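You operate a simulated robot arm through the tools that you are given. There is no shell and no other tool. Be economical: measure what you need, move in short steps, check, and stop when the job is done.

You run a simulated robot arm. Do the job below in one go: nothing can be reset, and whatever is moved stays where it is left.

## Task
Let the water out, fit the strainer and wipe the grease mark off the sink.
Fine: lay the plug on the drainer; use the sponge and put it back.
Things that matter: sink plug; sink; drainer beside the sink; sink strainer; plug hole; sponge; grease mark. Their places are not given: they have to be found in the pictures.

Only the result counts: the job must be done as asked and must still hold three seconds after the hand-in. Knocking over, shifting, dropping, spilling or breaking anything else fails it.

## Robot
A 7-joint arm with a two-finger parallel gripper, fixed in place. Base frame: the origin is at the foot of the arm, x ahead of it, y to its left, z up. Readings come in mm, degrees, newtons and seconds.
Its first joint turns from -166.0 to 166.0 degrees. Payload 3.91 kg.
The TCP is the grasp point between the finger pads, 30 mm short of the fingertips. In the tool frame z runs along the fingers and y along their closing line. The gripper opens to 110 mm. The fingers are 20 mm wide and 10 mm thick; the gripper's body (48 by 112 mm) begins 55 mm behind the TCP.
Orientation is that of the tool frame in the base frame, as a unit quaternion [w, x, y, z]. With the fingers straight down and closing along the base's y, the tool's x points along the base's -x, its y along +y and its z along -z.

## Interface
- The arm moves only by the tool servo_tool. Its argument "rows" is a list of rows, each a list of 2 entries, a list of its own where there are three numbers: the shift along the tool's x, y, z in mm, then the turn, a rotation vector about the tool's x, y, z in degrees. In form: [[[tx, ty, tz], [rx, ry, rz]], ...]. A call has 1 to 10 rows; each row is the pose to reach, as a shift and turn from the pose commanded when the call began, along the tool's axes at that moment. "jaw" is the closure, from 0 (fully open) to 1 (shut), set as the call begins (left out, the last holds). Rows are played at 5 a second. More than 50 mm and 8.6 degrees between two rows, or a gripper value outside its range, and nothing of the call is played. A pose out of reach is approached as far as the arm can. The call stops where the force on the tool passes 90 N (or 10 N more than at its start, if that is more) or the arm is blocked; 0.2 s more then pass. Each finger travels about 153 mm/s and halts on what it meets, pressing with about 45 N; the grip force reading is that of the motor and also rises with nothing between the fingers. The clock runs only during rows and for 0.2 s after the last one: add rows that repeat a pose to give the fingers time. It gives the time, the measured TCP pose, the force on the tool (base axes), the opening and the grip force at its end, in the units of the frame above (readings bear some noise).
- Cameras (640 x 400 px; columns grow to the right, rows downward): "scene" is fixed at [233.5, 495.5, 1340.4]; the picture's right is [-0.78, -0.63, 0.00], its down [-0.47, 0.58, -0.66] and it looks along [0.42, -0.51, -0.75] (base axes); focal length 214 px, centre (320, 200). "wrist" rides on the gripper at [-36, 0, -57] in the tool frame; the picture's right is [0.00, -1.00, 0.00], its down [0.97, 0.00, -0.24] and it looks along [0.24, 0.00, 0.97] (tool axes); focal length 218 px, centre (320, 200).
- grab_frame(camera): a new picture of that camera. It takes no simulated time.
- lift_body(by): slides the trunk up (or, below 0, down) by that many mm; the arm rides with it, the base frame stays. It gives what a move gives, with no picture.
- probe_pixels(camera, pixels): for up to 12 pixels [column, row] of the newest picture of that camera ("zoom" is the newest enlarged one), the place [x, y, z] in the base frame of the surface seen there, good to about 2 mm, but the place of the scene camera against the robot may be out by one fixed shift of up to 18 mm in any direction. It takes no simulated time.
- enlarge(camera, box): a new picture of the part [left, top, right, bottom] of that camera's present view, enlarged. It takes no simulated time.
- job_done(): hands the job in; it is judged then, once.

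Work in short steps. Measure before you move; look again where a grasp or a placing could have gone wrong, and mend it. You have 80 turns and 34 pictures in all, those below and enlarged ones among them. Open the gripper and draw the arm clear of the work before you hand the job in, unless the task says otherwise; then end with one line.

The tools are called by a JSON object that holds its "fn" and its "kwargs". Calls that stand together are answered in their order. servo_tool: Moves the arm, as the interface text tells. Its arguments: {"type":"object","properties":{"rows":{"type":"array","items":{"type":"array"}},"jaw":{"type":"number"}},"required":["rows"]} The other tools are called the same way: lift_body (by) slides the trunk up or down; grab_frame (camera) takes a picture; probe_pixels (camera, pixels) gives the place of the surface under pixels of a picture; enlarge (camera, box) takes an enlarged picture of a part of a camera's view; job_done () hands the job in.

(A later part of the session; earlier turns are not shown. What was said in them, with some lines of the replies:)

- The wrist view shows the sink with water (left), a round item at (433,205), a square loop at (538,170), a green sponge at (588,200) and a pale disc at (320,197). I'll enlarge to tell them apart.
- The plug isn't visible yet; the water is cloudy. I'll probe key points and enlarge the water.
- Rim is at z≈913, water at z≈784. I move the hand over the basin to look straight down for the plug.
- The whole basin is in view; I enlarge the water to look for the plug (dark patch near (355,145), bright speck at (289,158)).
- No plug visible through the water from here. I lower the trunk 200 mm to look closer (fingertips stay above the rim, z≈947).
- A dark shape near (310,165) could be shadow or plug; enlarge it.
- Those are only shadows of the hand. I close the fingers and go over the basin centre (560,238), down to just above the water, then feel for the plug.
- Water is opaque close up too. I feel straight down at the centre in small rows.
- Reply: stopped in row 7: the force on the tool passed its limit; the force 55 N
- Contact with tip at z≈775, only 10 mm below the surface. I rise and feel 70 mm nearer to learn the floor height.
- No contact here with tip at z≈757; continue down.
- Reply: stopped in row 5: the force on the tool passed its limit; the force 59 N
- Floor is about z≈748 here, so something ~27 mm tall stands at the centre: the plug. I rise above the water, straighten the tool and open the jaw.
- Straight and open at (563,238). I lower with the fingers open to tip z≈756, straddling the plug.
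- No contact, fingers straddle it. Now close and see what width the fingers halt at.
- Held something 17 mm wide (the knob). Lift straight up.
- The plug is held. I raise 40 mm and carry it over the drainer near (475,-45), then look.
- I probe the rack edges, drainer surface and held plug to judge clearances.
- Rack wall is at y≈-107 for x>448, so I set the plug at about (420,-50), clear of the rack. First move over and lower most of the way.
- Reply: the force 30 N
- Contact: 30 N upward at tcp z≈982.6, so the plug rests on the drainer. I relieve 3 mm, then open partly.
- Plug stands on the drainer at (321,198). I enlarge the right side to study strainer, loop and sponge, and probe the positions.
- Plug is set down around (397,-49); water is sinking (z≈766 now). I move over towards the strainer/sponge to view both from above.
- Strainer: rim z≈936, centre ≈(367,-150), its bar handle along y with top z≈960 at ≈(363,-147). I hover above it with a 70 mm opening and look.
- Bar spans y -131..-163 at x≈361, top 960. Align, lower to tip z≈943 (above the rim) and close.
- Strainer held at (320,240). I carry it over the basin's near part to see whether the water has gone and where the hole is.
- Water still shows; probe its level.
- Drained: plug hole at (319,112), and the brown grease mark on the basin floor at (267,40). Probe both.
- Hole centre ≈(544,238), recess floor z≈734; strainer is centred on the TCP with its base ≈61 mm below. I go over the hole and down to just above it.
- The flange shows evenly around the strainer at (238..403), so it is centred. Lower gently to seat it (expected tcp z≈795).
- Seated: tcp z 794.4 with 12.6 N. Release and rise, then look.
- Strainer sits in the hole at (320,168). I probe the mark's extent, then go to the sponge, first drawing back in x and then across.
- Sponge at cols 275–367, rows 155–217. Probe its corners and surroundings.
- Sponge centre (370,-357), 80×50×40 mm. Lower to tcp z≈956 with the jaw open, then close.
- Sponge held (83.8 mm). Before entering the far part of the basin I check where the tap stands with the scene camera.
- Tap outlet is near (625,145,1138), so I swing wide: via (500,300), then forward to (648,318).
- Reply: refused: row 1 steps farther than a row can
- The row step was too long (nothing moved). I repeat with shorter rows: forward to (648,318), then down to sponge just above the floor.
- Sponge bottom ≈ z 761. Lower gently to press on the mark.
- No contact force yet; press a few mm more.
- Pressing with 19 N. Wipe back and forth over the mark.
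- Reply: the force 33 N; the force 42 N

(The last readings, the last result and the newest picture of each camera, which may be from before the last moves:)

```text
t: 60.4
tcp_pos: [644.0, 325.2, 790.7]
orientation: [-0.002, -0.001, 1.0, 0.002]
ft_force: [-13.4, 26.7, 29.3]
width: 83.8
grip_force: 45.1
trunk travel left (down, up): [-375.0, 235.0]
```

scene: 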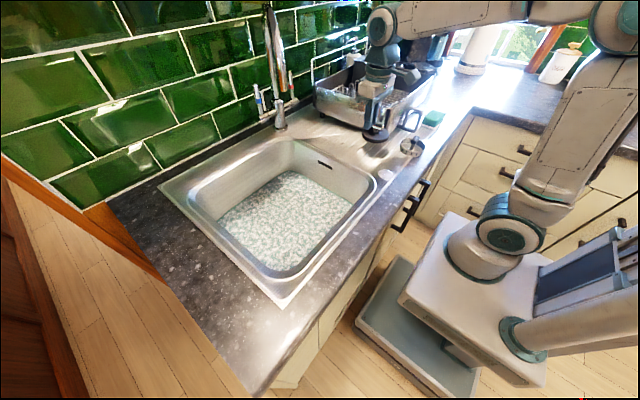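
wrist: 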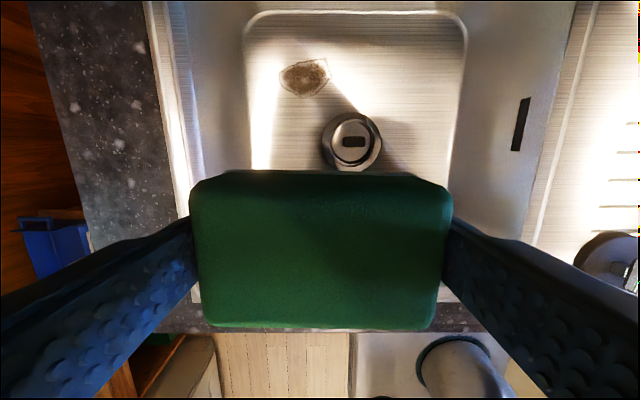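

Strokes done. Raise and draw back to see the floor.

{"fn": "servo_tool", "kwargs": {"rows": [[[0, 0, -40], [0, 0, 0]], [[0, 0, -85], [0, 0, 0]], [[0, 0, -130], [0, 0, 0]], [[20, 0, -170], [0, 0, 0]], [[50, -5, -205], [0, 0, 0]], [[85, -10, -235], [0, 0, 0]], [[120, -20, -260], [0, 0, 0]], [[146, -25, -290], [0, 0, 0]], [[146, -25, -305], [0, 0, 0]], [[146, -25, -305], [0, 0, 0]]]}}

{"fn": "grab_frame", "kwargs": {"camera": "wrist"}}

```text
t: 62.6
tcp_pos: [503.5, 297.4, 1092.2]
orientation: [-0.002, 0.001, 1.0, -0.001]
ft_force: [0.4, -0.2, 0.1]
width: 83.4
grip_force: 44.7
trunk travel left (down, up): [-375.0, 235.0]
```

```text
4 pictures are left
```

wrist: 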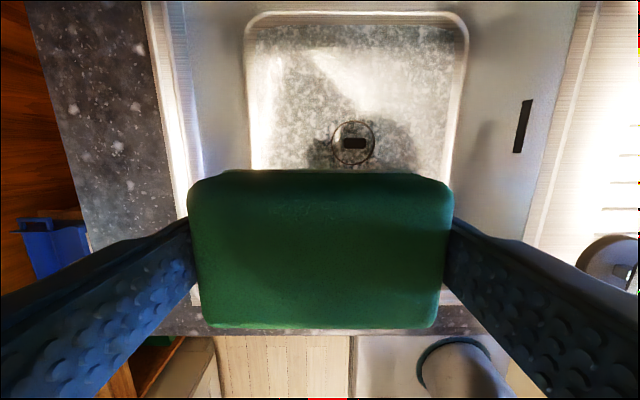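

The mark isn't visible, but the floor now looks mottled. Probe heights and enlarge.

{"fn": "probe_pixels", "kwargs": {"camera": "wrist", "pixels": [[304, 78], [400, 80], [290, 150], [353, 125], [353, 143], [430, 150], [440, 40], [335, 143], [374, 143]]}}

{"fn": "enlarge", "kwargs": {"camera": "wrist", "box": [235, 0, 475, 170]}}

```text
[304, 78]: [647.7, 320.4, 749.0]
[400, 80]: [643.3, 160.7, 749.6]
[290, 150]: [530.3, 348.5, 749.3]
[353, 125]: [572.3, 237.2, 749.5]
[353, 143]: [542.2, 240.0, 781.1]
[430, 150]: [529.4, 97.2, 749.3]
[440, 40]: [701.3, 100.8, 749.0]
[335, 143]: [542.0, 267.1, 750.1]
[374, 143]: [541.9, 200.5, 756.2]
```

```text
2.35 times, centred on (355, 85) of wrist
```

zoom: 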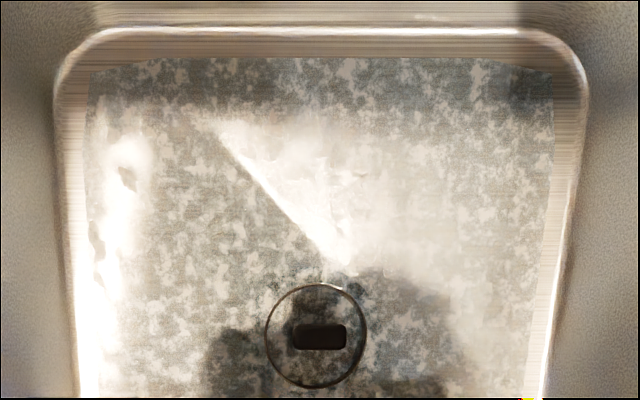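

A thin film (z≈749) lies on the floor now, hiding whether the mark is wholly gone. I wait about 9 s for it to drain, keeping the sponge in hand, then look again.

{"fn": "servo_tool", "kwargs": {"rows": [[[0, 0, 0], [0, 0, 0]], [[0, 0, 0], [0, 0, 0]], [[0, 0, 0], [0, 0, 0]], [[0, 0, 0], [0, 0, 0]], [[0, 0, 0], [0, 0, 0]], [[0, 0, 0], [0, 0, 0]], [[0, 0, 0], [0, 0, 0]], [[0, 0, 0], [0, 0, 0]], [[0, 0, 0], [0, 0, 0]], [[0, 0, 0], [0, 0, 0]]]}}

{"fn": "servo_tool", "kwargs": {"rows": [[[0, 0, 0], [0, 0, 0]], [[0, 0, 0], [0, 0, 0]], [[0, 0, 0], [0, 0, 0]], [[0, 0, 0], [0, 0, 0]], [[0, 0, 0], [0, 0, 0]], [[0, 0, 0], [0, 0, 0]], [[0, 0, 0], [0, 0, 0]], [[0, 0, 0], [0, 0, 0]], [[0, 0, 0], [0, 0, 0]], [[0, 0, 0], [0, 0, 0]]]}}

{"fn": "servo_tool", "kwargs": {"rows": [[[0, 0, 0], [0, 0, 0]], [[0, 0, 0], [0, 0, 0]], [[0, 0, 0], [0, 0, 0]], [[0, 0, 0], [0, 0, 0]], [[0, 0, 0], [0, 0, 0]], [[0, 0, 0], [0, 0, 0]], [[0, 0, 0], [0, 0, 0]], [[0, 0, 0], [0, 0, 0]], [[0, 0, 0], [0, 0, 0]], [[0, 0, 0], [0, 0, 0]]]}}

{"fn": "servo_tool", "kwargs": {"rows": [[[0, 0, 0], [0, 0, 0]], [[0, 0, 0], [0, 0, 0]], [[0, 0, 0], [0, 0, 0]], [[0, 0, 0], [0, 0, 0]], [[0, 0, 0], [0, 0, 0]], [[0, 0, 0], [0, 0, 0]], [[0, 0, 0], [0, 0, 0]], [[0, 0, 0], [0, 0, 0]], [[0, 0, 0], [0, 0, 0]], [[0, 0, 0], [0, 0, 0]]]}}

{"fn": "grab_frame", "kwargs": {"camera": "wrist"}}

```text
t: 64.8
tcp_pos: [502.7, 297.1, 1093.3]
orientation: [-0.002, 0.001, 1.0, -0.001]
ft_force: [-1.0, -0.8, 0.4]
width: 83.5
grip_force: 44.9
trunk travel left (down, up): [-375.0, 235.0]
```

```text
t: 67.0
tcp_pos: [502.7, 296.6, 1092.6]
orientation: [-0.002, 0.0, 1.0, -0.001]
ft_force: [0.2, 0.7, 0.0]
width: 83.6
grip_force: 45.1
trunk travel left (down, up): [-375.0, 235.0]
```

```text
t: 69.2
tcp_pos: [502.2, 298.1, 1093.1]
orientation: [-0.002, 0.0, 1.0, -0.001]
ft_force: [0.9, 0.0, -0.8]
width: 83.6
grip_force: 45.1
trunk travel left (down, up): [-375.0, 235.0]
```

```text
t: 71.4
tcp_pos: [503.2, 296.7, 1093.0]
orientation: [-0.001, 0.0, 1.0, -0.001]
ft_force: [0.0, -0.4, 0.2]
width: 83.4
grip_force: 44.7
trunk travel left (down, up): [-375.0, 235.0]
```

```text
2 pictures are left
```

wrist: 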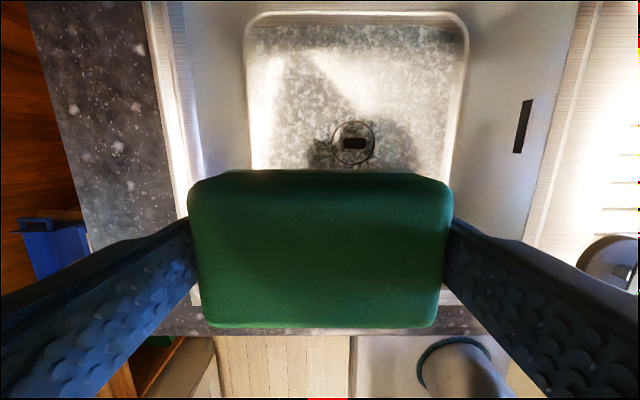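

The mark's place (304,78) shows no brown. I compare the film height.

{"fn": "probe_pixels", "kwargs": {"camera": "wrist", "pixels": [[304, 78], [400, 80], [290, 150], [430, 150], [440, 40], [420, 60], [300, 100], [260, 60]]}}

```text
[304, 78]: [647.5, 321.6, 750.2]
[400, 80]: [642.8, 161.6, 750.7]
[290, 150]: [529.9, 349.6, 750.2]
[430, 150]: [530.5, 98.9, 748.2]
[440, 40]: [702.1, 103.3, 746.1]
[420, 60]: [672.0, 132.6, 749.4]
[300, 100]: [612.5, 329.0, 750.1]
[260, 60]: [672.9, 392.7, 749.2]
```

Film is thin and static, floor highlights show through it and no brown remains: the mark is off. Now carry the sponge back along the same path.

{"fn": "servo_tool", "kwargs": {"rows": [[[28, -38, 0], [0, 0, 0]], [[53, -80, 0], [0, 0, 0]], [[73, -125, 0], [0, 0, 0]], [[90, -170, 0], [0, 0, 0]], [[105, -215, 0], [0, 0, 0]], [[118, -260, 0], [0, 0, 0]], [[128, -305, 0], [0, 0, 0]], [[131, -350, 0], [0, 0, 0]], [[131, -350, 0], [0, 0, 0]]]}}

{"fn": "servo_tool", "kwargs": {"rows": [[[0, -45, 0], [0, 0, 0]], [[0, -90, 0], [0, 0, 0]], [[0, -135, 0], [0, 0, 0]], [[0, -180, 0], [0, 0, 0]], [[0, -225, 0], [0, 0, 0]], [[0, -265, 0], [0, 0, 0]], [[0, -303, 0], [0, 0, 0]], [[0, -303, 0], [0, 0, 0]]]}}

```text
t: 73.4
tcp_pos: [369.8, -56.5, 1096.1]
orientation: [-0.001, -0.001, 1.0, -0.001]
ft_force: [-0.3, -0.3, -0.8]
width: 83.3
grip_force: 45.0
trunk travel left (down, up): [-375.0, 235.0]
```

```text
t: 75.2
tcp_pos: [370.5, -356.0, 1096.5]
orientation: [-0.002, 0.0, 1.0, 0.001]
ft_force: [-0.7, 0.1, -0.2]
width: 83.6
grip_force: 45.0
trunk travel left (down, up): [-375.0, 235.0]
```

At (370.5,-356,1096.5); lower to just above the resting height (tcp ≈ 957).

{"fn": "servo_tool", "kwargs": {"rows": [[[0, 0, 45], [0, 0, 0]], [[0, 0, 90], [0, 0, 0]], [[0, 0, 120], [0, 0, 0]], [[0, 0, 132], [0, 0, 0]], [[0, 0, 137], [0, 0, 0]], [[0, 0, 139], [0, 0, 0]], [[0, 0, 139], [0, 0, 0]]]}}

```text
t: 76.8
tcp_pos: [370.1, -357.0, 955.8]
orientation: [-0.001, 0.0, 1.0, 0.0]
ft_force: [1.4, 0.5, 5.6]
width: 83.4
grip_force: 45.1
trunk travel left (down, up): [-375.0, 235.0]
```

Light contact (5.6 N): the sponge rests in its place. Release and rise, then look.

{"fn": "servo_tool", "kwargs": {"rows": [[[0, 0, 0], [0, 0, 0]], [[0, 0, 0], [0, 0, 0]], [[0, 0, 0], [0, 0, 0]]], "jaw": 0}}

{"fn": "servo_tool", "kwargs": {"rows": [[[0, 0, -30], [0, 0, 0]], [[0, 0, -75], [0, 0, 0]], [[0, 0, -120], [0, 0, 0]], [[0, 0, -165], [0, 0, 0]], [[0, 0, -200], [0, 0, 0]], [[0, 0, -200], [0, 0, 0]]]}}

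{"fn": "grab_frame", "kwargs": {"camera": "scene"}}

```text
t: 77.6
tcp_pos: [369.1, -357.0, 955.2]
orientation: [-0.003, 0.0, 1.0, -0.001]
ft_force: [-0.1, 0.5, -0.6]
width: 110.1
grip_force: 0.0
trunk travel left (down, up): [-375.0, 235.0]
```

```text
t: 79.0
tcp_pos: [371.6, -355.4, 1154.6]
orientation: [-0.002, 0.0, 1.0, 0.001]
ft_force: [0.0, 0.2, 0.2]
width: 110.1
grip_force: 0.1
trunk travel left (down, up): [-375.0, 235.0]
```

```text
1 pictures are left
```

scene: 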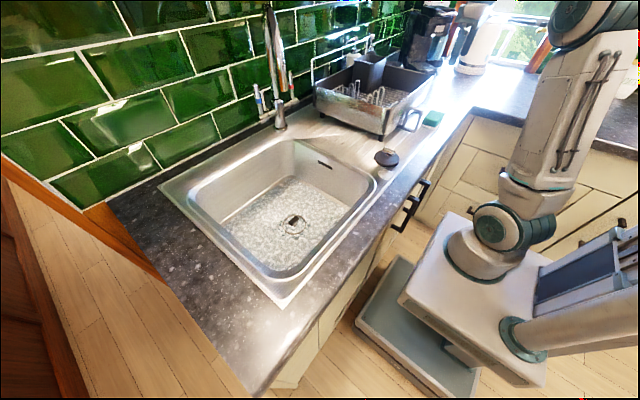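

Sponge is back at (432,118), plug on the drainer at (387,157). I use the last picture to check the sink floor closely.

{"fn": "enlarge", "kwargs": {"camera": "scene", "box": [205, 140, 395, 275]}}

```text
2.96 times, centred on (300, 208) of scene
```

zoom: 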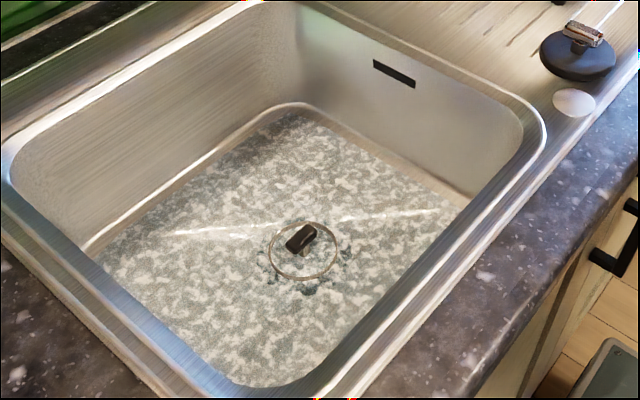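

Strainer is in the hole, no brown mark remains, plug and sponge rest in place, and the arm is clear with the jaw open. I give a few idle seconds so that everything settles, then hand in.

{"fn": "servo_tool", "kwargs": {"rows": [[[0, 0, 0], [0, 0, 0]], [[0, 0, 0], [0, 0, 0]], [[0, 0, 0], [0, 0, 0]], [[0, 0, 0], [0, 0, 0]], [[0, 0, 0], [0, 0, 0]], [[0, 0, 0], [0, 0, 0]], [[0, 0, 0], [0, 0, 0]], [[0, 0, 0], [0, 0, 0]], [[0, 0, 0], [0, 0, 0]], [[0, 0, 0], [0, 0, 0]]]}}

{"fn": "servo_tool", "kwargs": {"rows": [[[0, 0, 0], [0, 0, 0]], [[0, 0, 0], [0, 0, 0]], [[0, 0, 0], [0, 0, 0]], [[0, 0, 0], [0, 0, 0]], [[0, 0, 0], [0, 0, 0]], [[0, 0, 0], [0, 0, 0]], [[0, 0, 0], [0, 0, 0]], [[0, 0, 0], [0, 0, 0]], [[0, 0, 0], [0, 0, 0]], [[0, 0, 0], [0, 0, 0]]]}}

{"fn": "job_done", "kwargs": {}}

```text
t: 81.2
tcp_pos: [371.2, -356.3, 1154.2]
orientation: [-0.002, 0.0, 1.0, -0.001]
ft_force: [-0.2, -0.3, 1.0]
width: 109.9
grip_force: 0.0
trunk travel left (down, up): [-375.0, 235.0]
```

```text
t: 83.4
tcp_pos: [371.8, -356.3, 1152.7]
orientation: [-0.002, 0.001, 1.0, -0.001]
ft_force: [0.8, 0.3, 0.0]
width: 110.3
grip_force: 0.0
trunk travel left (down, up): [-375.0, 235.0]
```

```text
The job is handed in.
```

I let the water out, laid the plug on the drainer, fitted the strainer in the plug hole, wiped the grease mark until no brown showed and put the sponge back; a thin film 1–2 mm deep appeared on the sink floor after wiping, was still there in the last picture, and I did not find out why.
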